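You operate a simulated robot arm through the tools that you are given. There is no shell and no other tool. Be economical: measure what you need, move in short steps, check, and stop when the job is done.

The job below is to be done with a simulated two-armed robot. You get a single attempt, and the scene is never put back.

TASK
Put the red weight from the trestle table top on top of the pink roll and the blue weight on the top of the press board. Fetch the slate tile block with a blue tag and set it on the shelf under the grinder. Take the lid off the trim tub and lay it down on the long table top. Open the lid of the hopper marked ochre. The order is free. Set down upright: weight.

It is judged by the outcome, as a careful person would: the job done as asked, and still so three seconds after it is handed in. It fails if anything else is knocked over, pushed out of place, dropped, spilled or broken. Lids that push on must go on centred and level and be pressed home; caps that screw on are set level and turned clockwise until they are tight.

THE ROBOT
Two 7-joint arms with two-finger parallel grippers on one trunk, on a base that drives. Base frame: it is fixed to the floor where the robot stands at the start and does not move with it; the origin is under the middle of the robot, x ahead of it, y to its left, z up. Readings come in m, degrees, newtons and seconds.
The left shoulder is at the start at [0.05, 0.177, 1.129], the right one opposite. With the tool pointing down near the work surface each hand reaches from about 0.2 to 0.7 m from the robot's upright axis, wherever it stands, measured 20 degrees to its own side. Places, roughly: lid of the hopper marked ochre [4.4, -8, 1.3]; pink roll (8x8x12 cm) [1.1, -0.3, 0.9]; shelf under the grinder [-2.8, 1, 0.4]; slate tile block with a blue tag [0.5, 0.5, 1]; top of the press board [2.4, -2.3, 1]; trim tub [2.5, -3.25, 1]; weight [0.5, -0.25, 1]. Payload 3.43 kg a hand.
Tool frame (each hand has its own): the origin (TCP) lies between the finger pads and is the grasp point; the fingertips stand 0.034 m ahead of it; z points along the fingers, y is the line along which they close. Largest opening 0.128 m; finger width 0.024, thickness 0.012; the body of the gripper, 0.048 by 0.13 m, starts 0.096 m behind the TCP.
Orientation is told as [roll, pitch, yaw] about the base's x, y, z axes, in that order, counted from this pose: with the fingers straight down and closing along the base's y, the tool's x points along the base's -x, its y along +y and its z along -z.

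THE INTERFACE
- The arms move only by the tool move_arm. It takes "left_motion", "right_motion" or both (then of equal length, played together; a hand with none holds still); each is a list of rows, each an object (a shift or turn left out is 0, a gripper value left out holds the last) with "delta_pos": the shift along the tool's x, y, z in m, a list of three; "angular": the turn, a rotation vector about the tool's x, y, z in degrees, a list of three; "grip": the opening in per cent of the stroke, from 0 (shut) to 100 (fully open). In form: [{"delta_pos": [tx, ty, tz], "angular": [wx, wy, wz], "grip": grip}, ...]. A call has 1 to 10 rows; each row is the pose to reach, as a shift and turn from the pose commanded when the call began, along the tool's axes at that moment. Rows are played at 5 a second. More than 0.05 m and 8.6 degrees between two rows, or a gripper value outside its range, and nothing of the call is played. A pose out of reach is approached as far as the arm can. The call stops where the force on the tool passes 40 N (or 10 N more than at its start, if that is more) or the arm is blocked; 0.2 s more then pass. Each finger travels about 0.108 m/s and halts on what it meets, pressing with about 26 N; the grip force reading is that of the motor and also rises with nothing between the fingers. The clock runs only during rows and for 0.2 s after the last one: add rows that repeat a pose to give the fingers time. The reply holds the time, the measured pose of the TCP, the force on the tool along the base axes, the opening and the grip force, in the units named above and with some noise, with the torque about the TCP (base axes, N m) and any sound that the robot's microphone picked up.
- Cameras (640 x 400 px; columns grow to the right, rows downward): "scene" is now at [0.1619, 0.0112, 1.3052]; the picture's right is [0.10, -0.99, 0.00], its down [-0.43, -0.04, -0.90] and it looks along [0.90, 0.09, -0.43] (base axes); focal length 214 px, centre (320, 200). "left" rides on the left gripper at [0.076, 0.011, -0.16] in its tool frame; the picture's right is [-0.15, 0.99, 0.00], its down [-0.88, -0.13, -0.46] and it looks along [-0.45, -0.07, 0.89] (tool axes); focal length 234 px, centre (320, 200). "right" rides on the right gripper at [0.076, -0.011, -0.16] in its tool frame; the picture's right is [0.15, 0.99, 0.00], its down [-0.88, 0.13, -0.46] and it looks along [-0.45, 0.07, 0.89] (tool axes); focal length 234 px, centre (320, 200). There is no depth. A picture from a camera that has moved, and an enlarged one, comes with that camera's place and axes in the base frame and with its lens.
- capture(camera): a new picture of that camera. No time passes.
- lift_body(by): slides the trunk up (or, below 0, down) by that many m; the arms and the scene camera ride with it, the base frame stays. It gives what a move gives, with no picture.
- steer(legs): drives the robot by 1 to 6 legs, each [ahead, turn to the left] in m and degrees, along the robot's own axes; the way and the turn of a leg run together, so that a leg with both is an arc; at most 1.5 m and 180 degrees a leg. The arms and the cameras ride along, it lands a little off, and it stops where it bumps. It gives what a move gives.
- pan_tilt(pan, tilt): turns the head with the scene camera to pan (to the left, within 80 degrees either way) and tilt (down, from -29 to 69), counted from straight ahead of the robot. It gives what a move gives.
- zoom(camera, box): a new picture of the part [left, top, right, bottom] of that camera's present view, enlarged. No time passes.
- hand_in(): hands the job in; it is judged then, once.

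Go step by step. Nothing tells you exact positions but the pictures and the camera data: compare them with the known pose of the tool, close in by small moves and look again before you grip or let go. The budget is 165 turns and 130 pictures, counting those below and the enlarged ones. Unless the task says otherwise, let go and move clear before handing in.

The tools are called after "Call:" by a JSON object that holds its "api" and its "payload". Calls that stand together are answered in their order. move_arm: Moves the arms, as the interface text tells. Its arguments: {"type":"object","properties":{"left_motion":{"type":"array","items":{"type":"object","properties":{"delta_pos":{"type":"array","items":{"type":"number"}},"angular":{"type":"array","items":{"type":"number"}},"grip":{"type":"number"}}}},"right_motion":{"type":"array","items":{"type":"object","properties":{"delta_pos":{"type":"array","items":{"type":"number"}},"angular":{"type":"array","items":{"type":"number"}},"grip":{"type":"number"}}}}},"required":[]} The other tools are called the same way: lift_body (by) slides the trunk up or down; steer (legs) drives the base; pan_tilt (pan, tilt) turns the head that bears the scene camera; capture (camera) takes a picture; zoom (camera, box) takes an enlarged picture of a part of a camera's view; hand_in () hands the job in.

At the start:

```text
t: 0.0
left_tool_pos: [0.4279, 0.1034, 1.2002]
left_tcp_rot: [0.0, 0.0, 0.2]
left_wrist_force: [0.1, 0.1, 0.6]
left_wrist_torque: [0.02, 0.01, -0.02]
left_opening: 0.128
left_grasp_force: 0.0
right_tool_pos: [0.3944, -0.1988, 1.1386]
right_tcp_rot: [-0.1, 0.0, -0.2]
right_wrist_force: [-0.3, 0.0, 0.0]
right_wrist_torque: [0.01, 0.0, 0.01]
right_opening: 0.128
right_grasp_force: 0.0
trunk travel left (down, up): [-0.3, 0.101]
robot x, y, heading: [0.0025, 0.0011, -0.3]
head pan, tilt: [5.9, 25.6]
```

scene: 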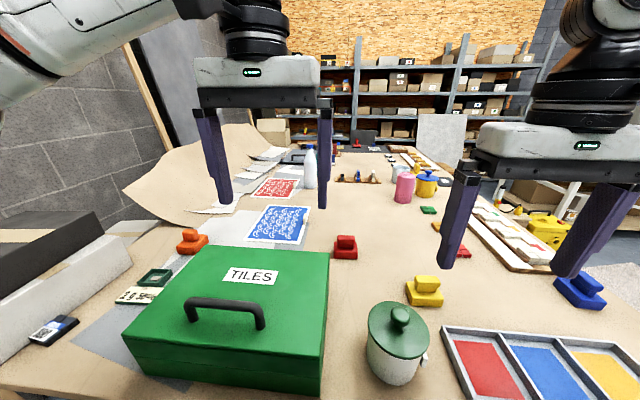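
right: 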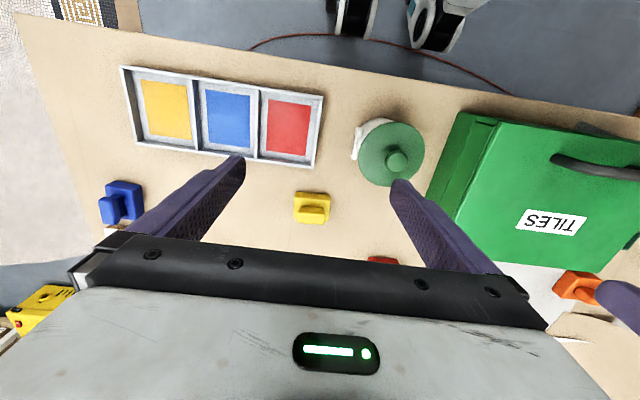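
left: 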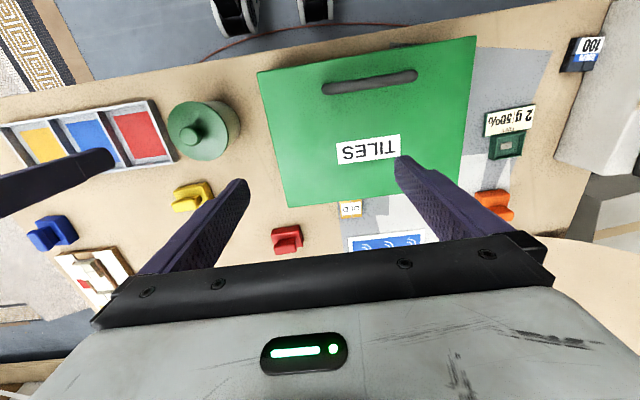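

I see the table with coloured weights, a green TILES box, a pot and a tray; the pink roll lies further back. First I enlarge parts of the view to identify the items.

Call:
{"api": "zoom", "payload": {"camera": "scene", "box": [0, 200, 320, 400]}}

Call:
{"api": "zoom", "payload": {"camera": "scene", "box": [320, 120, 640, 320]}}

```text
2.00 times, centred on (160, 300) of scene
camera zoom: at [0.1619, 0.0112, 1.3052], right [0.1, -0.99, 0.0], down [-0.43, -0.04, -0.9], along [0.9, 0.09, -0.43], focal length 429 px, centre (640, 0)
```

zoom: 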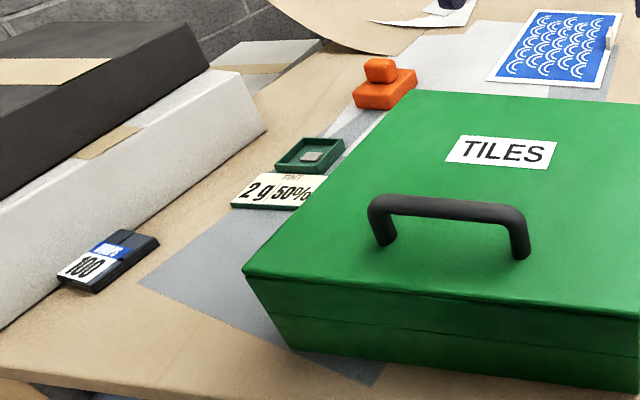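

```text
2.00 times, centred on (480, 220) of scene
camera zoom: at [0.1619, 0.0112, 1.3052], right [0.1, -0.99, 0.0], down [-0.43, -0.04, -0.9], along [0.9, 0.09, -0.43], focal length 429 px, centre (0, 160)
```

zoom: 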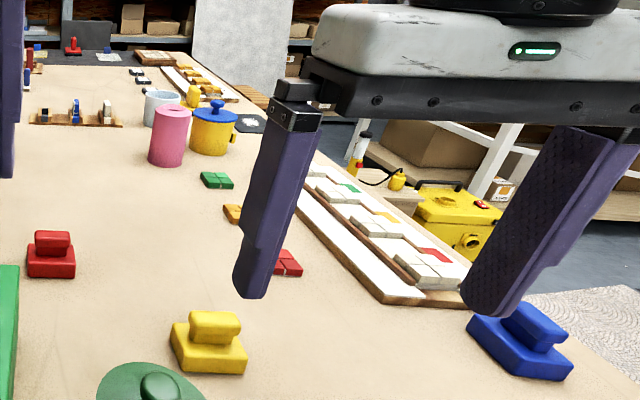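

The red weight is about [0.73, -0.01], the blue about [0.61, -0.60], the pink roll further back. I don't yet know the slate tile block or the other stations, so I turn the head.

Call:
{"api": "zoom", "payload": {"camera": "scene", "box": [0, 260, 160, 360]}}

Call:
{"api": "zoom", "payload": {"camera": "scene", "box": [180, 120, 500, 260]}}

Call:
{"api": "pan_tilt", "payload": {"pan": 50, "tilt": 35}}

Call:
{"api": "capture", "payload": {"camera": "scene"}}

```text
4.00 times, centred on (80, 310) of scene
camera zoom: at [0.1619, 0.0112, 1.3052], right [0.1, -0.99, 0.0], down [-0.43, -0.04, -0.9], along [0.9, 0.09, -0.43], focal length 858 px, centre (1280, -240)
```

zoom: 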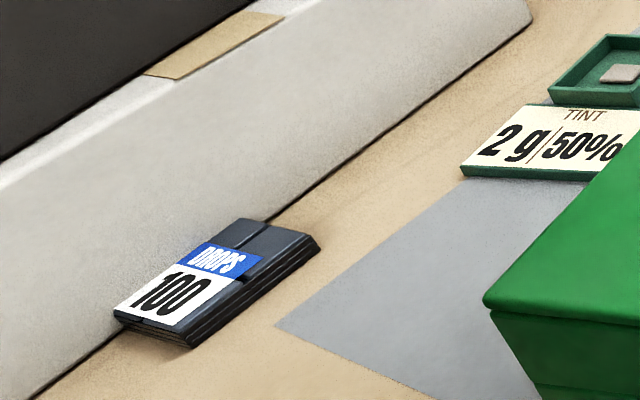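

```text
2.00 times, centred on (340, 190) of scene
camera zoom: at [0.1619, 0.0112, 1.3052], right [0.1, -0.99, 0.0], down [-0.43, -0.04, -0.9], along [0.9, 0.09, -0.43], focal length 429 px, centre (280, 220)
```

zoom: 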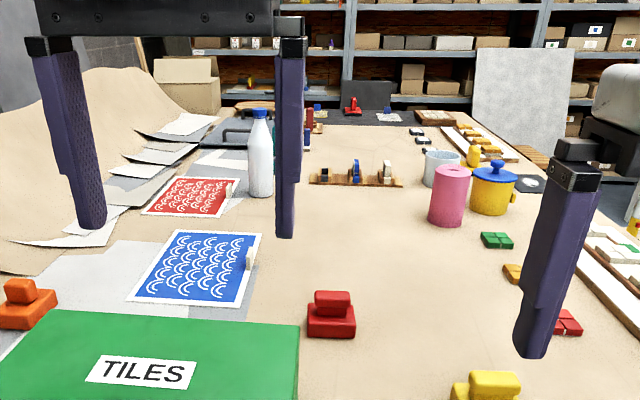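

```text
t: 1.1
left_tool_pos: [0.4294, 0.1039, 1.199]
left_tcp_rot: [0.1, 0.0, 0.1]
left_wrist_force: [-0.3, 0.1, -0.6]
left_wrist_torque: [0.0, 0.03, 0.02]
left_opening: 0.128
left_grasp_force: 0.0
right_tool_pos: [0.3918, -0.1986, 1.1401]
right_tcp_rot: [0.0, -0.1, -0.1]
right_wrist_force: [-0.6, -0.1, -1.9]
right_wrist_torque: [-0.03, 0.01, 0.01]
right_opening: 0.1281
right_grasp_force: 0.0
trunk travel left (down, up): [-0.3, 0.101]
robot x, y, heading: [-0.0008, 0.0025, -0.2]
head pan, tilt: [50.0, 35.0]
```

```text
122 pictures are left
camera scene: at [0.1271, 0.0692, 1.2904], right [0.77, -0.64, 0.0], down [-0.37, -0.44, -0.82], along [0.53, 0.63, -0.57], focal length 214 px, centre (320, 200)
```

scene: 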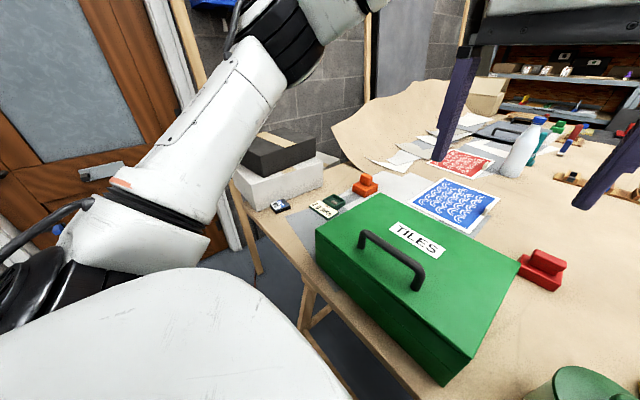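

The dark block tagged "DROPS 100" with a blue tag at about [0.38, 0.55] is a candidate for the slate block. Next I look to the right for the other stations.

Call:
{"api": "zoom", "payload": {"camera": "scene", "box": [240, 170, 400, 270]}}

Call:
{"api": "pan_tilt", "payload": {"pan": -50, "tilt": 15}}

Call:
{"api": "capture", "payload": {"camera": "scene"}}

Call:
{"api": "pan_tilt", "payload": {"pan": -5, "tilt": 50}}

Call:
{"api": "capture", "payload": {"camera": "scene"}}

```text
4.00 times, centred on (320, 220) of scene
camera zoom: at [0.1271, 0.0692, 1.2904], right [0.77, -0.64, 0.0], down [-0.37, -0.44, -0.82], along [0.53, 0.63, -0.57], focal length 858 px, centre (320, 120)
```

zoom: 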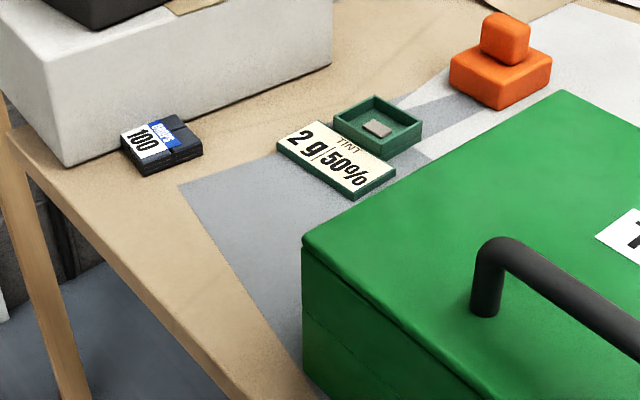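

```text
t: 2.9
left_tool_pos: [0.4276, 0.1037, 1.1979]
left_tcp_rot: [0.0, 0.0, 0.1]
left_wrist_force: [-0.4, -0.3, 0.2]
left_wrist_torque: [0.07, 0.01, 0.04]
left_opening: 0.1282
left_grasp_force: 0.1
right_tool_pos: [0.3946, -0.1991, 1.1385]
right_tcp_rot: [0.0, 0.1, 0.0]
right_wrist_force: [1.1, -0.1, -0.1]
right_wrist_torque: [0.03, 0.01, 0.03]
right_opening: 0.1281
right_grasp_force: 0.1
trunk travel left (down, up): [-0.3, 0.101]
robot x, y, heading: [-0.0, 0.0002, 0.1]
head pan, tilt: [-50.0, 15.0]
```

```text
120 pictures are left
camera scene: at [0.1305, -0.0697, 1.3224], right [-0.77, -0.64, 0.0], down [-0.17, 0.2, -0.97], along [0.62, -0.74, -0.26], focal length 214 px, centre (320, 200)
```

scene: 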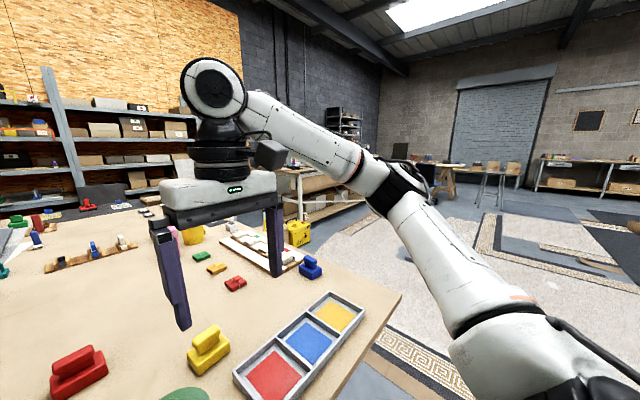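

```text
t: 4.0
left_tool_pos: [0.4288, 0.1034, 1.1993]
left_tcp_rot: [0.0, 0.0, 0.2]
left_wrist_force: [0.5, -0.4, 0.2]
left_wrist_torque: [0.0, 0.01, 0.02]
left_opening: 0.1276
left_grasp_force: 0.0
right_tool_pos: [0.3923, -0.1978, 1.139]
right_tcp_rot: [0.0, 0.1, -0.1]
right_wrist_force: [-0.3, 0.8, -0.7]
right_wrist_torque: [-0.05, 0.01, 0.01]
right_opening: 0.1282
right_grasp_force: 0.0
trunk travel left (down, up): [-0.3, 0.101]
robot x, y, heading: [-0.0031, -0.0007, 0.2]
head pan, tilt: [-5.0, 50.0]
```

```text
119 pictures are left
camera scene: at [0.1471, -0.005, 1.2687], right [-0.09, -1.0, 0.0], down [-0.76, 0.07, -0.64], along [0.64, -0.06, -0.77], focal length 214 px, centre (320, 200)
```

scene: 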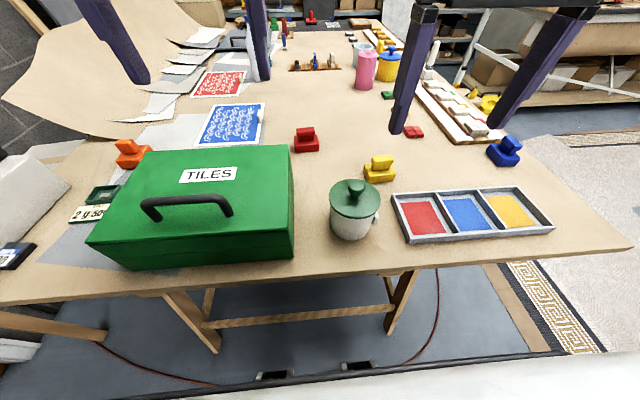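

The dark two-by-two block with the blue DROPS tag at about [0.38, 0.55, 0.9] matches the slate block. I turn left so the left hand can reach it, after a quick look at distant dark blocks for decoys.

Call:
{"api": "steer", "payload": {"legs": [[0, 35]]}}

Call:
{"api": "pan_tilt", "payload": {"pan": 20, "tilt": 45}}

Call:
{"api": "capture", "payload": {"camera": "scene"}}

Call:
{"api": "capture", "payload": {"camera": "left"}}

```text
t: 6.0
left_tool_pos: [0.2949, 0.3278, 1.1988]
left_tcp_rot: [-0.1, 0.0, 34.6]
left_wrist_force: [-1.5, -0.6, 0.1]
left_wrist_torque: [0.0, -0.06, -0.06]
left_opening: 0.1281
left_grasp_force: 0.1
right_tool_pos: [0.4353, 0.0601, 1.1408]
right_tcp_rot: [0.0, 0.0, 34.4]
right_wrist_force: [-0.5, 0.0, 0.0]
right_wrist_torque: [-0.04, -0.01, 0.03]
right_opening: 0.1282
right_grasp_force: 0.0
trunk travel left (down, up): [-0.3, 0.101]
robot x, y, heading: [-0.0002, -0.0011, 34.5]
head pan, tilt: [-5.0, 50.0]
```

```text
t: 6.9
left_tool_pos: [0.2949, 0.3281, 1.1977]
left_tcp_rot: [0.1, 0.1, 34.6]
left_wrist_force: [-0.2, 1.0, 0.0]
left_wrist_torque: [-0.03, -0.02, 0.01]
left_opening: 0.1278
left_grasp_force: 0.0
right_tool_pos: [0.4359, 0.0594, 1.1398]
right_tcp_rot: [-0.1, -0.1, 34.4]
right_wrist_force: [0.5, 1.0, 0.5]
right_wrist_torque: [0.04, -0.01, 0.0]
right_opening: 0.1279
right_grasp_force: 0.1
trunk travel left (down, up): [-0.3, 0.101]
robot x, y, heading: [0.0012, 0.002, 34.6]
head pan, tilt: [20.0, 45.0]
```

```text
118 pictures are left
camera scene: at [0.1054, 0.1076, 1.2756], right [0.81, -0.58, 0.0], down [-0.41, -0.58, -0.71], along [0.41, 0.58, -0.71], focal length 214 px, centre (320, 200)
```

scene: 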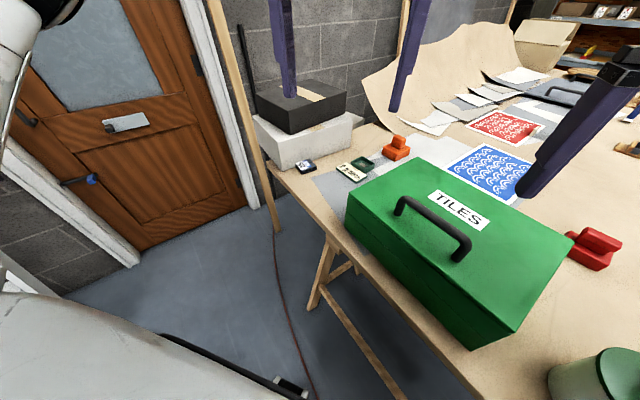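

```text
117 pictures are left
camera left: at [0.2251, 0.2936, 1.3589], right [-0.44, 0.9, 0.0], down [0.8, 0.39, 0.46], along [0.41, 0.2, -0.89], focal length 234 px, centre (320, 200)
```

left: 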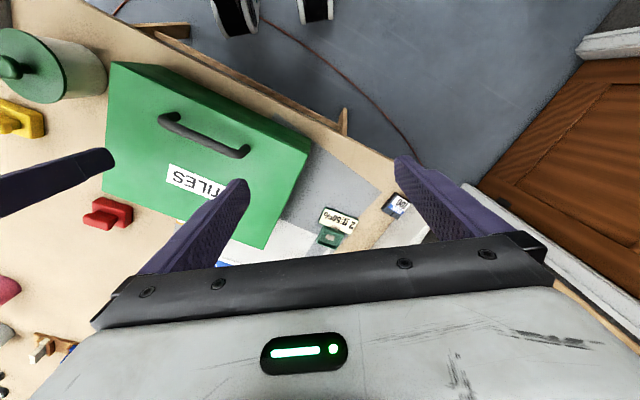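

The slate block comes out at about [0.372, 0.556, 0.9], right in front of a white box. I move the left hand nearer above it for a closer look.

Call:
{"api": "move_arm", "payload": {"left_motion": [{"delta_pos": [-0.029, 0.022, 0.02]}, {"delta_pos": [-0.057, 0.044, 0.04]}, {"delta_pos": [-0.086, 0.066, 0.06]}, {"delta_pos": [-0.114, 0.088, 0.08]}, {"delta_pos": [-0.143, 0.11, 0.1]}]}}

Call:
{"api": "capture", "payload": {"camera": "left"}}

```text
t: 8.1
left_tool_pos: [0.3512, 0.5004, 1.0964]
left_tcp_rot: [-0.1, 0.0, 34.7]
left_wrist_force: [-0.2, -0.9, -0.1]
left_wrist_torque: [-0.06, 0.0, 0.0]
left_opening: 0.1279
left_grasp_force: 0.0
right_tool_pos: [0.4366, 0.0587, 1.1388]
right_tcp_rot: [0.0, 0.0, 34.3]
right_wrist_force: [-0.4, 0.4, 0.5]
right_wrist_torque: [0.0, 0.0, 0.02]
right_opening: 0.128
right_grasp_force: 0.1
trunk travel left (down, up): [-0.3, 0.101]
robot x, y, heading: [0.0023, 0.0044, 34.4]
head pan, tilt: [20.0, 45.0]
```

```text
116 pictures are left
camera left: at [0.2816, 0.4658, 1.257], right [-0.44, 0.9, 0.0], down [0.8, 0.39, 0.46], along [0.41, 0.2, -0.89], focal length 234 px, centre (320, 200)
```

left: 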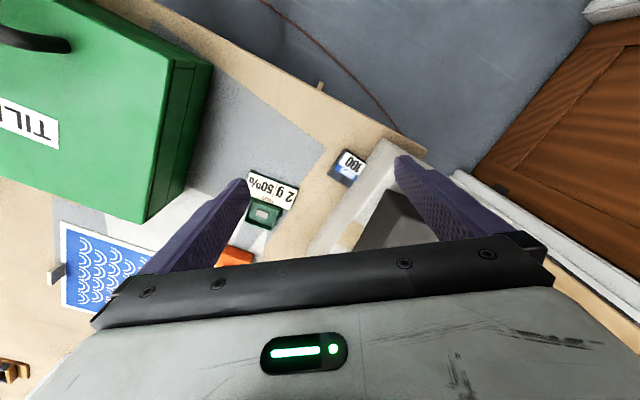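

Call:
{"api": "zoom", "payload": {"camera": "left", "box": [270, 110, 430, 210]}}

```text
4.00 times, centred on (350, 160) of left
camera zoom: at [0.2816, 0.4658, 1.257], right [-0.44, 0.9, 0.0], down [0.8, 0.39, 0.46], along [0.41, 0.2, -0.89], focal length 937 px, centre (200, 360)
```

zoom: 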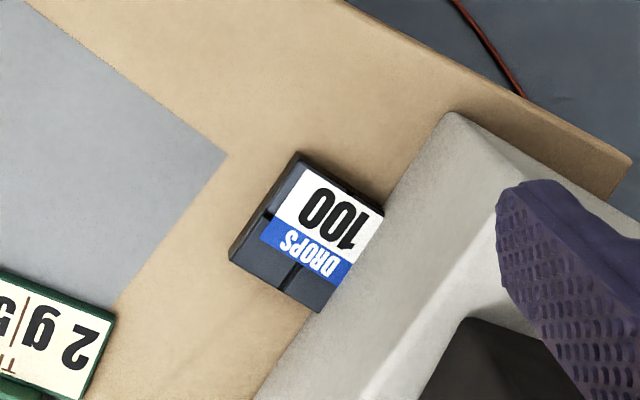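

The block is axis-aligned, roughly x 0.348–0.403, y 0.54–0.582, right against the white box. I'll turn the hand so it closes along x, then move over it.

Call:
{"api": "move_arm", "payload": {"left_motion": [{"angular": [0, 0, -8]}, {"angular": [0, 0, -16]}, {"angular": [0, 0, -24]}, {"angular": [0, 0, -32]}, {"angular": [0, 0, -40]}, {"angular": [0, 0, -48]}, {"angular": [0, 0, -55.3], "grip": 75}, {"delta_pos": [-0.025, 0.014, 0.02], "angular": [0, 0, -55.3]}, {"delta_pos": [-0.0495, 0.0278, 0.055], "angular": [0, 0, -55.3]}]}}

Call:
{"api": "capture", "payload": {"camera": "left"}}

Call:
{"api": "pan_tilt", "payload": {"pan": 20, "tilt": 30}}

Call:
{"api": "zoom", "payload": {"camera": "scene", "box": [220, 80, 460, 230]}}

```text
t: 10.1
left_tool_pos: [0.3788, 0.554, 1.0462]
left_tcp_rot: [0.0, -0.2, 89.9]
left_wrist_force: [0.9, 0.9, -0.1]
left_wrist_torque: [0.01, -0.02, -0.01]
left_opening: 0.0961
left_grasp_force: 0.1
right_tool_pos: [0.4377, 0.0589, 1.1387]
right_tcp_rot: [0.0, 0.1, 34.4]
right_wrist_force: [-0.3, 0.7, 0.1]
right_wrist_torque: [0.0, 0.01, -0.03]
right_opening: 0.1279
right_grasp_force: 0.0
trunk travel left (down, up): [-0.3, 0.101]
robot x, y, heading: [0.0001, 0.0017, 34.5]
head pan, tilt: [20.0, 45.0]
```

```text
114 pictures are left
camera left: at [0.3671, 0.4775, 1.2057], right [-0.99, 0.15, 0.0], down [0.13, 0.88, 0.46], along [0.07, 0.45, -0.89], focal length 234 px, centre (320, 200)
```

left: 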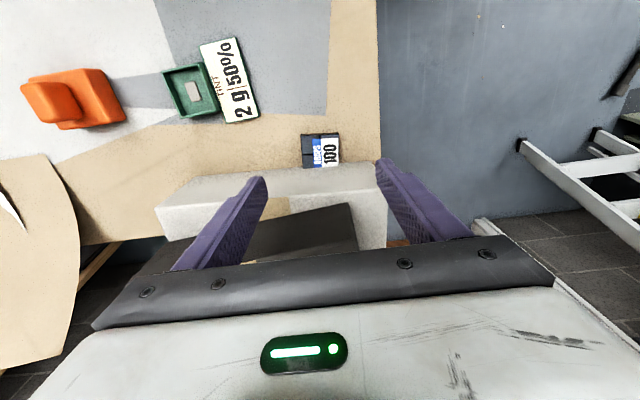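

```text
t: 10.9
left_tool_pos: [0.379, 0.5532, 1.0468]
left_tcp_rot: [-0.1, 0.0, 89.9]
left_wrist_force: [-0.5, -0.1, -0.1]
left_wrist_torque: [0.03, -0.01, 0.03]
left_opening: 0.0962
left_grasp_force: 0.0
right_tool_pos: [0.4364, 0.0581, 1.1399]
right_tcp_rot: [0.0, 0.0, 34.4]
right_wrist_force: [-0.3, 0.0, 0.0]
right_wrist_torque: [0.01, -0.01, -0.02]
right_opening: 0.128
right_grasp_force: 0.1
trunk travel left (down, up): [-0.3, 0.101]
robot x, y, heading: [-0.003, 0.0006, 34.5]
head pan, tilt: [20.0, 30.0]
```

```text
2.67 times, centred on (340, 155) of scene
camera zoom: at [0.1107, 0.1151, 1.2981], right [0.81, -0.58, 0.0], down [-0.29, -0.41, -0.87], along [0.5, 0.7, -0.5], focal length 572 px, centre (267, 320)
```

zoom: 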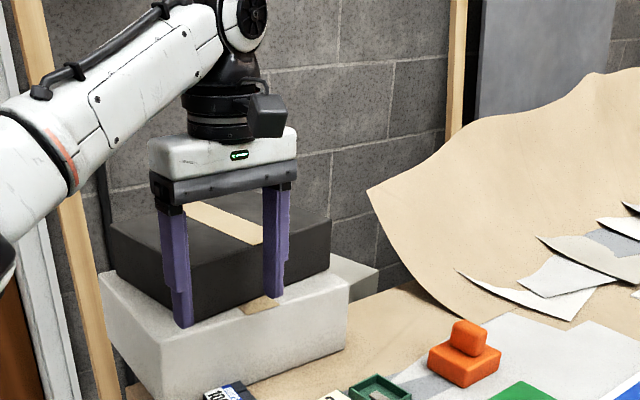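

The hand is lined up over the block (centre about [0.38, 0.558]) and clear of the box face at y≈0.582. I descend most of the way, biased 4 mm away from the box.

Call:
{"api": "move_arm", "payload": {"left_motion": [{"delta_pos": [0.005, -0.001, 0.03]}, {"delta_pos": [0.005, -0.001, 0.07]}, {"delta_pos": [0.005, -0.001, 0.1]}, {"delta_pos": [0.005, -0.001, 0.115]}]}}

Call:
{"api": "capture", "payload": {"camera": "left"}}

Call:
{"api": "zoom", "payload": {"camera": "scene", "box": [240, 120, 400, 260]}}

```text
t: 11.9
left_tool_pos: [0.3758, 0.5471, 0.9283]
left_tcp_rot: [-0.2, 0.1, 90.0]
left_wrist_force: [0.4, 0.2, -1.2]
left_wrist_torque: [0.0, 0.03, 0.02]
left_opening: 0.0962
left_grasp_force: 0.0
right_tool_pos: [0.4362, 0.0583, 1.1393]
right_tcp_rot: [0.1, 0.0, 34.4]
right_wrist_force: [-0.2, -0.5, 0.4]
right_wrist_torque: [0.01, 0.01, 0.0]
right_opening: 0.1282
right_grasp_force: 0.0
trunk travel left (down, up): [-0.3, 0.101]
robot x, y, heading: [0.0016, 0.0021, 34.6]
head pan, tilt: [20.0, 30.0]
```

```text
112 pictures are left
camera left: at [0.3633, 0.469, 1.088], right [-0.99, 0.15, 0.0], down [0.13, 0.88, 0.46], along [0.07, 0.45, -0.89], focal length 234 px, centre (320, 200)
```

left: 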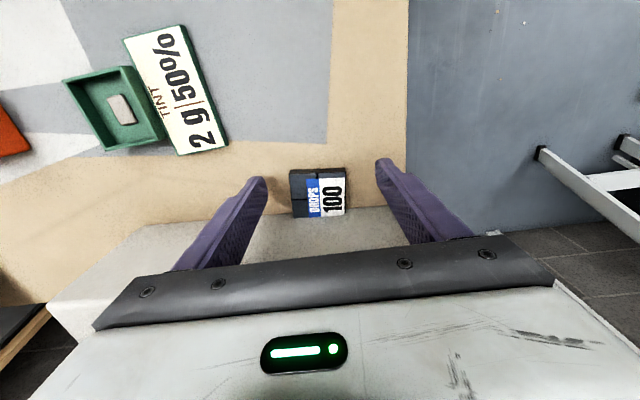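

```text
2.86 times, centred on (320, 190) of scene
camera zoom: at [0.1107, 0.1151, 1.2982], right [0.81, -0.58, 0.0], down [-0.29, -0.41, -0.87], along [0.5, 0.7, -0.5], focal length 613 px, centre (320, 229)
```

zoom: 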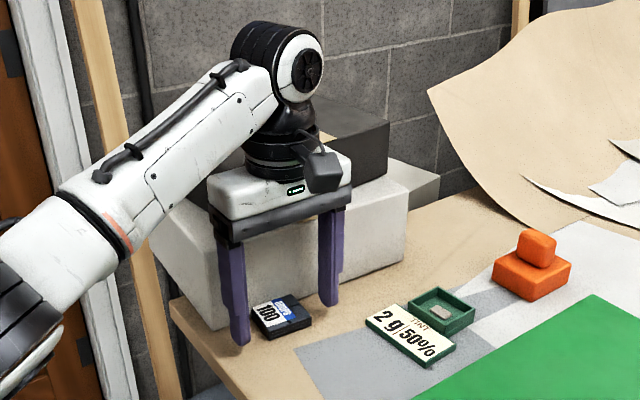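

The block sits between the fingers. I go down slowly, watching the force for table contact.

Call:
{"api": "move_arm", "payload": {"left_motion": [{"delta_pos": [-0.004, 0, 0.005]}, {"delta_pos": [-0.004, 0, 0.01]}, {"delta_pos": [-0.004, 0, 0.014]}]}}

Call:
{"api": "capture", "payload": {"camera": "left"}}

```text
t: 12.7
left_tool_pos: [0.3749, 0.5481, 0.9147]
left_tcp_rot: [0.0, 0.0, 89.9]
left_wrist_force: [-0.4, -0.7, -0.3]
left_wrist_torque: [-0.02, 0.02, -0.01]
left_opening: 0.0959
left_grasp_force: 0.0
right_tool_pos: [0.4358, 0.0597, 1.1397]
right_tcp_rot: [0.1, 0.0, 34.3]
right_wrist_force: [-0.3, 0.0, 0.8]
right_wrist_torque: [0.02, -0.01, -0.02]
right_opening: 0.128
right_grasp_force: 0.0
trunk travel left (down, up): [-0.3, 0.101]
robot x, y, heading: [0.0014, -0.0033, 34.7]
head pan, tilt: [20.0, 30.0]
```

```text
110 pictures are left
camera left: at [0.3634, 0.4729, 1.0747], right [-0.99, 0.15, 0.0], down [0.13, 0.88, 0.46], along [0.07, 0.45, -0.89], focal length 234 px, centre (320, 200)
```

left: 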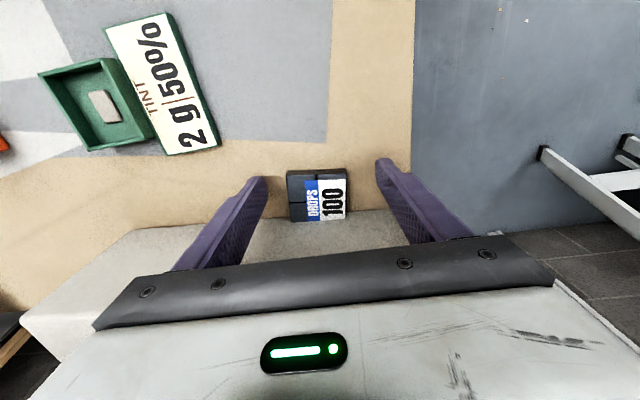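

No contact yet; a few millimetres more.

Call:
{"api": "move_arm", "payload": {"left_motion": [{"delta_pos": [-0.002, 0, 0.004]}, {"delta_pos": [-0.002, 0, 0.007]}, {"delta_pos": [-0.002, 0, 0.007]}]}}

Call:
{"api": "zoom", "payload": {"camera": "scene", "box": [270, 180, 350, 230]}}

```text
t: 13.5
left_tool_pos: [0.3757, 0.549, 0.9139]
left_tcp_rot: [-0.5, -0.3, 89.7]
left_wrist_force: [-1.5, -3.4, 36.2]
left_wrist_torque: [-0.52, 1.97, 0.31]
left_opening: 0.0964
left_grasp_force: 0.6
right_tool_pos: [0.434, 0.0566, 1.1416]
right_tcp_rot: [0.2, -0.1, 34.3]
right_wrist_force: [0.4, -0.2, -0.8]
right_wrist_torque: [-0.04, 0.03, 0.0]
right_opening: 0.1279
right_grasp_force: 0.1
trunk travel left (down, up): [-0.3, 0.101]
robot x, y, heading: [-0.0011, -0.0005, 34.5]
head pan, tilt: [20.0, 30.0]
```

```text
8.00 times, centred on (310, 205) of scene
camera zoom: at [0.1086, 0.1115, 1.2993], right [0.81, -0.58, 0.0], down [-0.29, -0.4, -0.87], along [0.5, 0.71, -0.5], focal length 1716 px, centre (400, 160)
```

zoom: 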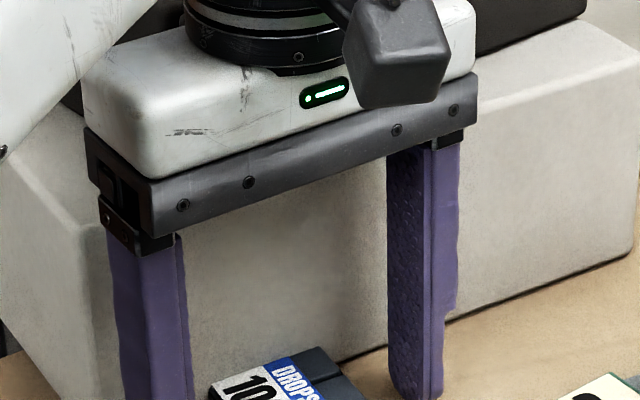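

Table contact with fingertips at z ≈ 0.88. I raise a few millimetres and close on the block.

Call:
{"api": "move_arm", "payload": {"left_motion": [{"delta_pos": [0, 0, -0.009]}, {"delta_pos": [0, 0, -0.009], "grip": 50}, {"delta_pos": [0, 0, -0.009], "grip": 30}, {"delta_pos": [0, 0, -0.009], "grip": 20}, {"delta_pos": [0, 0, -0.009], "grip": 20}]}}

Call:
{"api": "capture", "payload": {"camera": "left"}}

```text
t: 14.7
left_tool_pos: [0.3747, 0.5513, 0.9145]
left_tcp_rot: [0.0, 0.1, 90.0]
left_wrist_force: [0.4, -0.8, 0.5]
left_wrist_torque: [-0.02, 0.0, -0.02]
left_opening: 0.0502
left_grasp_force: 26.1
right_tool_pos: [0.436, 0.0584, 1.1392]
right_tcp_rot: [0.0, 0.1, 34.3]
right_wrist_force: [0.0, 0.0, -0.9]
right_wrist_torque: [-0.02, 0.01, 0.01]
right_opening: 0.1281
right_grasp_force: 0.0
trunk travel left (down, up): [-0.3, 0.101]
robot x, y, heading: [-0.0036, 0.0017, 34.4]
head pan, tilt: [20.0, 30.0]
```

```text
108 pictures are left
camera left: at [0.3632, 0.475, 1.0742], right [-0.99, 0.15, 0.0], down [0.13, 0.88, 0.45], along [0.07, 0.45, -0.89], focal length 234 px, centre (320, 200)
```

left: 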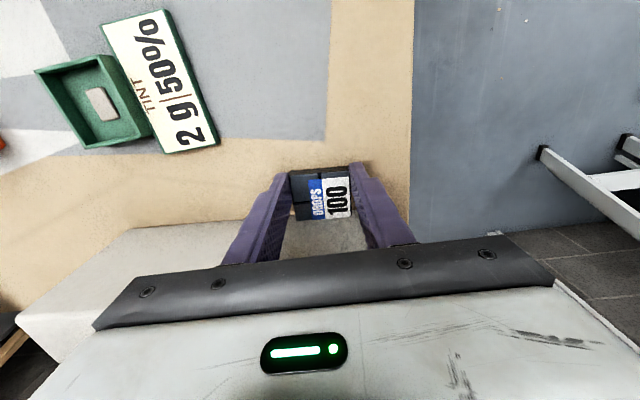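

Gripped at 5 cm. Lift straight up.

Call:
{"api": "move_arm", "payload": {"left_motion": [{"delta_pos": [0, 0, -0.02], "grip": 10}, {"delta_pos": [0.005, 0, -0.05]}, {"delta_pos": [0.01, 0, -0.1]}, {"delta_pos": [0.02, 0, -0.14]}, {"delta_pos": [0.06, 0, -0.16]}, {"delta_pos": [0.1, 0, -0.18]}]}}

Call:
{"api": "capture", "payload": {"camera": "left"}}

```text
refused: row 3 steps farther than a row can; nothing moved
```

```text
107 pictures are left
camera left: at [0.3632, 0.475, 1.0742], right [-0.99, 0.15, 0.0], down [0.13, 0.88, 0.45], along [0.07, 0.45, -0.89], focal length 234 px, centre (320, 200)
```

left: 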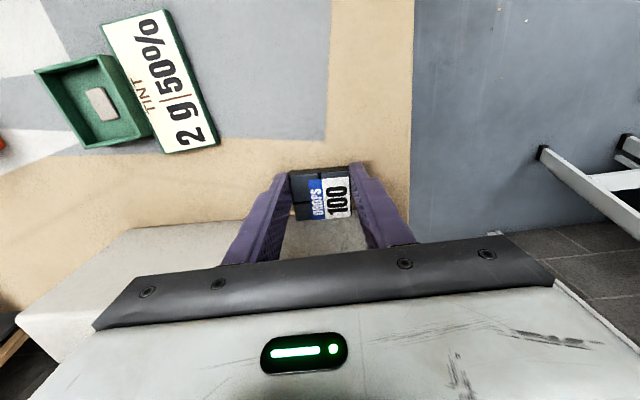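

A step was a touch too long; I repeat with shorter rows.

Call:
{"api": "move_arm", "payload": {"left_motion": [{"delta_pos": [0, 0, -0.02], "grip": 10}, {"delta_pos": [0.004, 0, -0.05]}, {"delta_pos": [0.008, 0, -0.09]}, {"delta_pos": [0.02, 0, -0.13]}, {"delta_pos": [0.06, 0, -0.15]}, {"delta_pos": [0.1, 0, -0.17]}]}}

Call:
{"api": "capture", "payload": {"camera": "left"}}

```text
t: 16.1
left_tool_pos: [0.3751, 0.4502, 1.0912]
left_tcp_rot: [0.1, 0.1, 90.0]
left_wrist_force: [-0.5, -0.1, -0.9]
left_wrist_torque: [0.02, 0.01, 0.01]
left_opening: 0.0499
left_grasp_force: 26.0
right_tool_pos: [0.4371, 0.0586, 1.1385]
right_tcp_rot: [0.0, 0.0, 34.4]
right_wrist_force: [0.3, -0.2, 0.9]
right_wrist_torque: [0.04, 0.05, 0.03]
right_opening: 0.1278
right_grasp_force: 0.1
trunk travel left (down, up): [-0.3, 0.101]
robot x, y, heading: [-0.0015, -0.0022, 34.6]
head pan, tilt: [20.0, 30.0]
```

```text
106 pictures are left
camera left: at [0.3637, 0.374, 1.2503], right [-0.99, 0.15, 0.0], down [0.13, 0.88, 0.46], along [0.07, 0.45, -0.89], focal length 234 px, centre (320, 200)
```

left: 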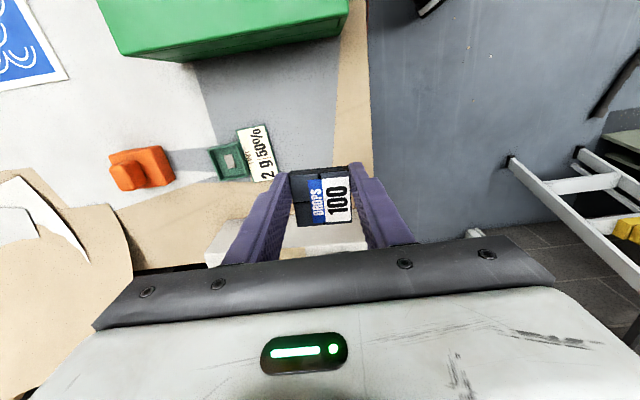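

The block is held. Before driving I look to the left and behind for free space and the grinder.

Call:
{"api": "move_arm", "payload": {"left_motion": [{"delta_pos": [0.04, 0.02, -0.02]}, {"delta_pos": [0.08, 0.04, -0.04]}, {"delta_pos": [0.12, 0.06, -0.06]}, {"delta_pos": [0.16, 0.07, -0.08]}]}}

Call:
{"api": "pan_tilt", "payload": {"pan": 80, "tilt": 20}}

Call:
{"api": "capture", "payload": {"camera": "scene"}}

Call:
{"api": "pan_tilt", "payload": {"pan": -80, "tilt": 20}}

Call:
{"api": "capture", "payload": {"camera": "scene"}}

```text
t: 17.1
left_tool_pos: [0.3069, 0.2877, 1.1664]
left_tcp_rot: [0.0, 0.0, 89.9]
left_wrist_force: [0.4, -0.1, -0.9]
left_wrist_torque: [0.02, 0.01, 0.04]
left_opening: 0.05
left_grasp_force: 25.8
right_tool_pos: [0.4371, 0.0584, 1.1395]
right_tcp_rot: [0.1, 0.0, 34.3]
right_wrist_force: [-0.5, -0.1, -0.4]
right_wrist_torque: [0.03, 0.0, 0.01]
right_opening: 0.128
right_grasp_force: 0.1
trunk travel left (down, up): [-0.3, 0.101]
robot x, y, heading: [-0.0008, -0.0005, 34.6]
head pan, tilt: [20.0, 30.0]
```

```text
t: 18.4
left_tool_pos: [0.3071, 0.2887, 1.1679]
left_tcp_rot: [0.0, 0.0, 89.9]
left_wrist_force: [-0.3, -0.3, -0.7]
left_wrist_torque: [-0.01, 0.0, 0.0]
left_opening: 0.0497
left_grasp_force: 26.3
right_tool_pos: [0.4376, 0.0588, 1.1399]
right_tcp_rot: [-0.1, 0.1, 34.4]
right_wrist_force: [0.0, -1.3, 0.4]
right_wrist_torque: [-0.01, -0.02, 0.01]
right_opening: 0.1278
right_grasp_force: 0.0
trunk travel left (down, up): [-0.3, 0.101]
robot x, y, heading: [0.0003, -0.0022, 34.7]
head pan, tilt: [80.0, 20.0]
```

```text
105 pictures are left
camera scene: at [0.0196, 0.1263, 1.3142], right [0.91, 0.41, 0.0], down [0.14, -0.31, -0.94], along [-0.39, 0.86, -0.34], focal length 214 px, centre (320, 200)
```

scene: 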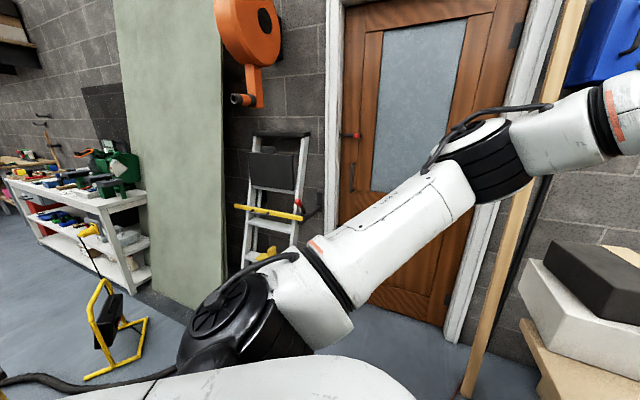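

```text
t: 20.9
left_tool_pos: [0.3079, 0.29, 1.1683]
left_tcp_rot: [0.1, 0.0, 89.9]
left_wrist_force: [-1.2, -0.1, -2.5]
left_wrist_torque: [-0.01, 0.01, -0.01]
left_opening: 0.0492
left_grasp_force: 25.9
right_tool_pos: [0.4362, 0.059, 1.1389]
right_tcp_rot: [0.0, 0.1, 34.4]
right_wrist_force: [0.7, -0.1, 0.4]
right_wrist_torque: [0.01, 0.01, -0.01]
right_opening: 0.1281
right_grasp_force: 0.1
trunk travel left (down, up): [-0.3, 0.101]
robot x, y, heading: [0.0011, -0.0025, 34.2]
head pan, tilt: [-80.0, 20.0]
```

```text
104 pictures are left
camera scene: at [0.1234, -0.0249, 1.3143], right [-0.71, -0.7, 0.0], down [-0.24, 0.24, -0.94], along [0.66, -0.67, -0.34], focal length 214 px, centre (320, 200)
```

scene: 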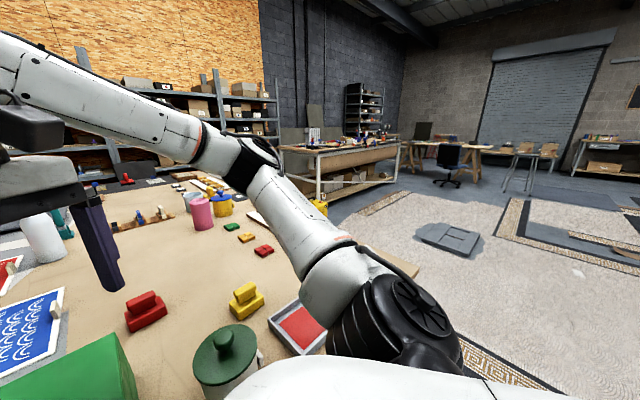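

The grinder bench with shelves stands along the left wall around x −2 to −4, with a yellow lamp stand on the floor near [-1.7, 0.5]. I back away from the table and turn toward it on a clear line.

Call:
{"api": "steer", "payload": {"legs": [[-0.6, 0], [0, 110]]}}

Call:
{"api": "pan_tilt", "payload": {"pan": 0, "tilt": 25}}

Call:
{"api": "capture", "payload": {"camera": "scene"}}

```text
t: 28.7
left_tool_pos: [-0.8524, -0.1313, 1.168]
left_tcp_rot: [0.0, 0.0, -161.7]
left_wrist_force: [0.5, 0.6, -1.1]
left_wrist_torque: [0.0, -0.02, 0.01]
left_opening: 0.0491
left_grasp_force: 25.9
right_tool_pos: [-0.676, 0.0639, 1.1391]
right_tcp_rot: [0.0, 0.0, 142.8]
right_wrist_force: [0.3, 0.5, -0.9]
right_wrist_torque: [0.0, 0.01, -0.04]
right_opening: 0.1278
right_grasp_force: 0.1
trunk travel left (down, up): [-0.3, 0.101]
robot x, y, heading: [-0.4807, -0.3282, 142.9]
head pan, tilt: [-80.0, 20.0]
```

```text
t: 30.2
left_tool_pos: [-0.8524, -0.1295, 1.1673]
left_tcp_rot: [0.0, 0.0, -161.7]
left_wrist_force: [0.1, -0.4, -0.4]
left_wrist_torque: [0.02, 0.0, 0.0]
left_opening: 0.0493
left_grasp_force: 26.1
right_tool_pos: [-0.6759, 0.064, 1.1387]
right_tcp_rot: [-0.1, 0.0, 142.7]
right_wrist_force: [0.3, 0.0, -0.5]
right_wrist_torque: [0.0, 0.0, -0.03]
right_opening: 0.1279
right_grasp_force: 0.1
trunk travel left (down, up): [-0.3, 0.101]
robot x, y, heading: [-0.4836, -0.3314, 142.9]
head pan, tilt: [0.0, 25.0]
```

```text
103 pictures are left
camera scene: at [-0.6104, -0.232, 1.3062], right [0.6, 0.8, 0.0], down [0.34, -0.26, -0.91], along [-0.72, 0.55, -0.42], focal length 214 px, centre (320, 200)
```

scene: 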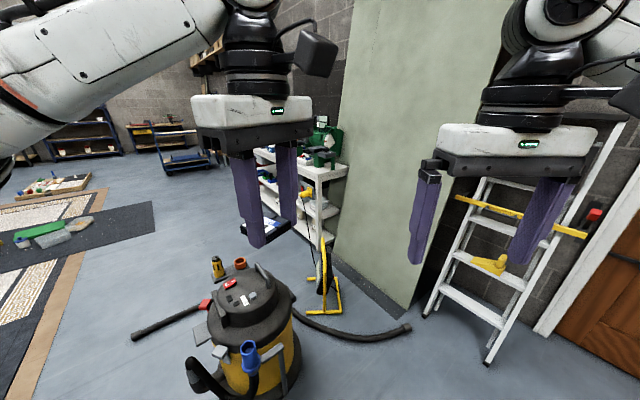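

A shop vacuum with hose and wand blocks the direct line (around [-1.3,-0.1], wand tip ~[-1.95,-0.65]). I drive around it on the rug side, then look at the bench.

Call:
{"api": "steer", "payload": {"legs": [[0, 100], [0.95, 0], [0, -63]]}}

Call:
{"api": "capture", "payload": {"camera": "scene"}}

```text
t: 42.2
left_tool_pos: [-1.3447, -1.2098, 1.1677]
left_tcp_rot: [0.0, 0.0, -127.0]
left_wrist_force: [-0.3, 0.4, -0.7]
left_wrist_torque: [0.02, 0.0, -0.02]
left_opening: 0.0492
left_grasp_force: 26.6
right_tool_pos: [-1.3113, -0.9494, 1.1393]
right_tcp_rot: [0.1, 0.0, 177.5]
right_wrist_force: [-0.6, 0.7, 0.7]
right_wrist_torque: [0.0, -0.02, 0.0]
right_opening: 0.1282
right_grasp_force: 0.0
trunk travel left (down, up): [-0.3, 0.101]
robot x, y, heading: [-0.9242, -1.1632, 177.7]
head pan, tilt: [0.0, 25.0]
```

```text
102 pictures are left
camera scene: at [-1.0864, -1.1557, 1.3062], right [0.04, 1.0, 0.0], down [0.42, -0.02, -0.91], along [-0.91, 0.04, -0.42], focal length 214 px, centre (320, 200)
```

scene: 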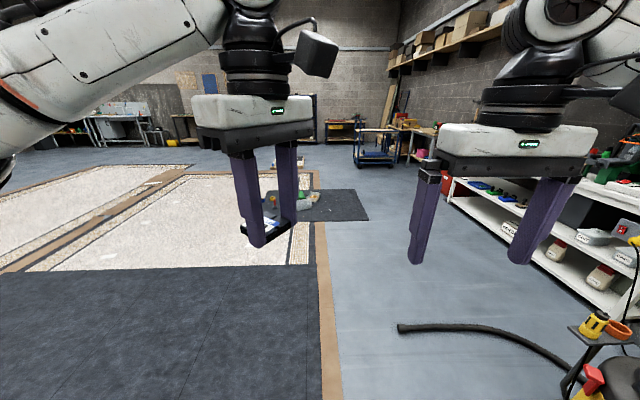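

The lane ahead is clear; the hose tip lies at about [-1.95, -0.58]. I drive on to x≈-2.5, turn to face the bench and look.

Call:
{"api": "steer", "payload": {"legs": [[1.5, 0], [0.1, 0], [0, -88], [0.6, 0]]}}

Call:
{"api": "capture", "payload": {"camera": "scene"}}

```text
t: 57.4
left_tool_pos: [-2.6111, -0.0647, 1.1666]
left_tcp_rot: [0.0, 0.0, 144.2]
left_wrist_force: [-0.3, 0.3, -1.1]
left_wrist_torque: [-0.02, 0.03, -0.03]
left_opening: 0.0494
left_grasp_force: 26.1
right_tool_pos: [-2.3496, -0.0937, 1.1395]
right_tcp_rot: [0.0, -0.1, 88.7]
right_wrist_force: [-0.1, -0.8, 0.4]
right_wrist_torque: [-0.02, 0.0, -0.02]
right_opening: 0.1279
right_grasp_force: 0.0
trunk travel left (down, up): [-0.3, 0.101]
robot x, y, heading: [-2.556, -0.4868, 88.7]
head pan, tilt: [0.0, 25.0]
```

```text
101 pictures are left
camera scene: at [-2.5522, -0.3197, 1.3061], right [1.0, -0.02, 0.0], down [-0.01, -0.42, -0.91], along [0.02, 0.91, -0.42], focal length 214 px, centre (320, 200)
```

scene: 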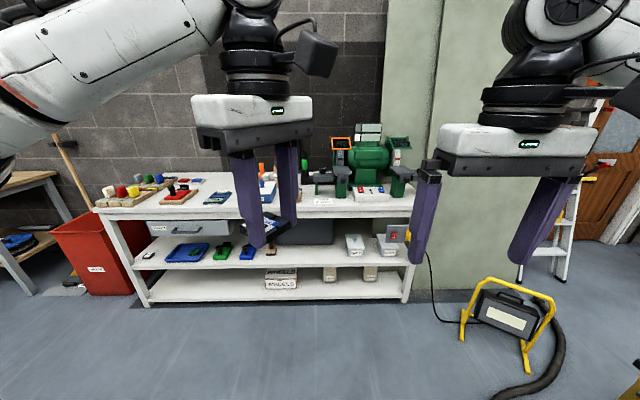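

The white bench has its top at z≈0.72, a shelf at z≈0.39 (the target) and one near the floor. I zoom in to find a free spot on the upper shelf.

Call:
{"api": "zoom", "payload": {"camera": "scene", "box": [120, 150, 440, 310]}}

Call:
{"api": "pan_tilt", "payload": {"pan": 30, "tilt": 35}}

Call:
{"api": "capture", "payload": {"camera": "scene"}}

```text
2.00 times, centred on (280, 230) of scene
camera zoom: at [-2.5522, -0.3197, 1.3061], right [1.0, -0.02, 0.0], down [-0.01, -0.42, -0.91], along [0.02, 0.91, -0.42], focal length 429 px, centre (400, 140)
```

zoom: 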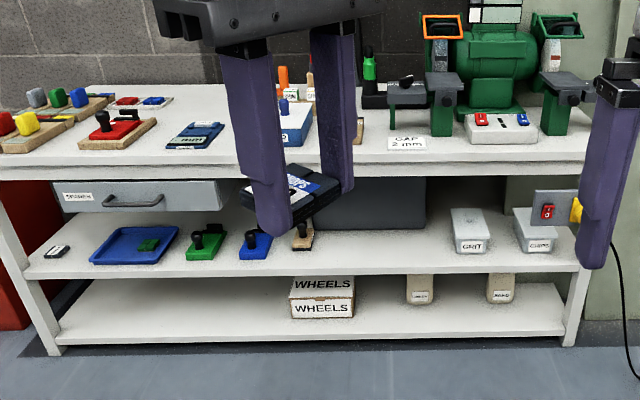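

```text
t: 58.3
left_tool_pos: [-2.6106, -0.0637, 1.1662]
left_tcp_rot: [0.0, -0.1, 144.2]
left_wrist_force: [-0.2, 0.3, -1.2]
left_wrist_torque: [0.02, -0.02, -0.02]
left_opening: 0.0493
left_grasp_force: 25.7
right_tool_pos: [-2.3491, -0.0952, 1.1384]
right_tcp_rot: [0.0, 0.0, 88.7]
right_wrist_force: [-0.4, 0.0, 0.6]
right_wrist_torque: [0.0, 0.01, 0.01]
right_opening: 0.128
right_grasp_force: 0.1
trunk travel left (down, up): [-0.3, 0.101]
robot x, y, heading: [-2.5577, -0.4805, 88.7]
head pan, tilt: [30.0, 35.0]
```

```text
99 pictures are left
camera scene: at [-2.5965, -0.3349, 1.2904], right [0.88, 0.48, 0.0], down [0.28, -0.5, -0.82], along [-0.39, 0.72, -0.57], focal length 214 px, centre (320, 200)
```

scene: 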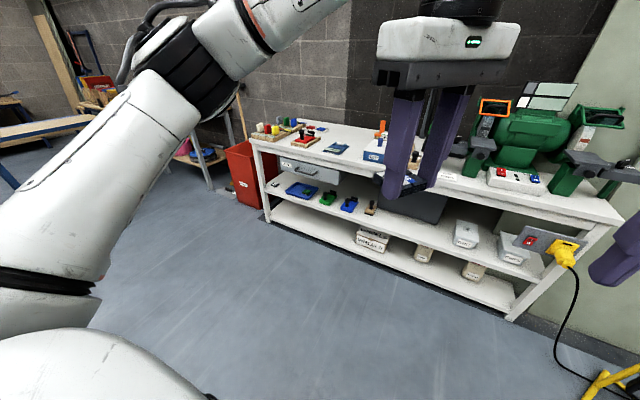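

There is a free strip on the shelf around x −2.8…−2.4, y 0.74–0.92. I square the left hand to the bench, then will tilt it 35° so it can reach in under the top; the right hand is pulled in.

Call:
{"api": "move_arm", "payload": {"left_motion": [{"delta_pos": [-0.008, 0.012, 0], "angular": [0, 0, 8]}, {"delta_pos": [-0.016, 0.024, 0], "angular": [0, 0, 16]}, {"delta_pos": [-0.024, 0.036, 0], "angular": [0, 0, 24]}, {"delta_pos": [-0.032, 0.048, 0], "angular": [0, 0, 32]}, {"delta_pos": [-0.04, 0.06, 0], "angular": [0, 0, 40]}, {"delta_pos": [-0.048, 0.072, 0], "angular": [0, 0, 48]}, {"delta_pos": [-0.056, 0.085, 0], "angular": [0, 0, 55.5]}], "right_motion": [{"delta_pos": [0.02, 0, 0]}, {"delta_pos": [0.04, 0, 0]}, {"delta_pos": [0.06, 0, 0]}, {"delta_pos": [0.08, 0, 0]}, {"delta_pos": [0.1, 0, 0]}, {"delta_pos": [0.1, 0, 0]}, {"delta_pos": [0.1, 0, 0]}]}}

Call:
{"api": "move_arm", "payload": {"left_motion": [{"angular": [0, -7, 0]}, {"angular": [0, -14, 0]}, {"angular": [0, -21, 0]}, {"angular": [0, -28, 0]}, {"angular": [0, -35, 0]}]}}

Call:
{"api": "lift_body", "payload": {"by": -0.3}}

Call:
{"api": "pan_tilt", "payload": {"pan": 0, "tilt": 30}}

Call:
{"api": "capture", "payload": {"camera": "scene"}}

```text
t: 59.9
left_tool_pos: [-2.7079, -0.1032, 1.1675]
left_tcp_rot: [0.0, 0.0, 88.5]
left_wrist_force: [-0.3, 0.3, 0.4]
left_wrist_torque: [-0.01, -0.03, -0.02]
left_opening: 0.0491
left_grasp_force: 25.8
right_tool_pos: [-2.351, -0.1965, 1.1397]
right_tcp_rot: [-0.1, -0.1, 88.7]
right_wrist_force: [-0.1, -0.4, 0.4]
right_wrist_torque: [0.01, -0.03, -0.01]
right_opening: 0.128
right_grasp_force: 0.0
trunk travel left (down, up): [-0.3, 0.101]
robot x, y, heading: [-2.5531, -0.4829, 88.7]
head pan, tilt: [30.0, 35.0]
```

```text
t: 61.1
left_tool_pos: [-2.7059, -0.1025, 1.1664]
left_tcp_rot: [0.0, -35.1, 88.7]
left_wrist_force: [0.4, -0.1, -1.7]
left_wrist_torque: [-0.03, -0.04, -0.04]
left_opening: 0.0495
left_grasp_force: 26.0
right_tool_pos: [-2.3496, -0.1966, 1.1405]
right_tcp_rot: [0.0, 0.0, 88.7]
right_wrist_force: [0.4, 0.1, -0.3]
right_wrist_torque: [0.0, 0.0, 0.05]
right_opening: 0.128
right_grasp_force: 0.0
trunk travel left (down, up): [-0.3, 0.101]
robot x, y, heading: [-2.5571, -0.4827, 88.6]
head pan, tilt: [30.0, 35.0]
```

```text
t: 64.1
left_tool_pos: [-2.706, -0.1027, 0.8681]
left_tcp_rot: [0.1, -35.0, 88.7]
left_wrist_force: [-0.2, 0.0, -1.2]
left_wrist_torque: [-0.05, 0.03, 0.01]
left_opening: 0.0493
left_grasp_force: 26.4
right_tool_pos: [-2.3498, -0.1953, 0.84]
right_tcp_rot: [-0.1, 0.1, 88.7]
right_wrist_force: [0.4, 0.1, -0.6]
right_wrist_torque: [0.0, 0.01, 0.0]
right_opening: 0.1279
right_grasp_force: 0.0
trunk travel left (down, up): [0.0, 0.401]
robot x, y, heading: [-2.5558, -0.4866, 88.5]
head pan, tilt: [30.0, 35.0]
```

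```text
t: 65.0
left_tool_pos: [-2.7057, -0.102, 0.8663]
left_tcp_rot: [0.0, -35.1, 88.7]
left_wrist_force: [-0.5, 0.2, -0.1]
left_wrist_torque: [-0.02, -0.02, -0.01]
left_opening: 0.0496
left_grasp_force: 26.0
right_tool_pos: [-2.3485, -0.1955, 0.8392]
right_tcp_rot: [0.0, 0.0, 88.8]
right_wrist_force: [-0.1, 0.1, 0.3]
right_wrist_torque: [-0.01, -0.03, 0.0]
right_opening: 0.1277
right_grasp_force: 0.0
trunk travel left (down, up): [0.0, 0.401]
robot x, y, heading: [-2.5571, -0.4847, 88.6]
head pan, tilt: [0.0, 30.0]
```

```text
98 pictures are left
camera scene: at [-2.5524, -0.3218, 0.9982], right [1.0, -0.02, 0.0], down [-0.01, -0.5, -0.87], along [0.02, 0.87, -0.5], focal length 214 px, centre (320, 200)
```

scene: 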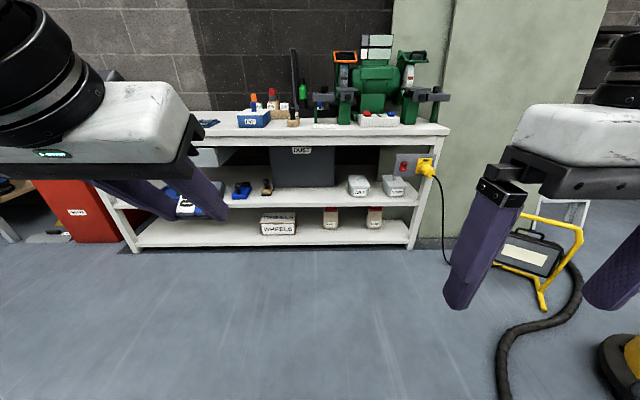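

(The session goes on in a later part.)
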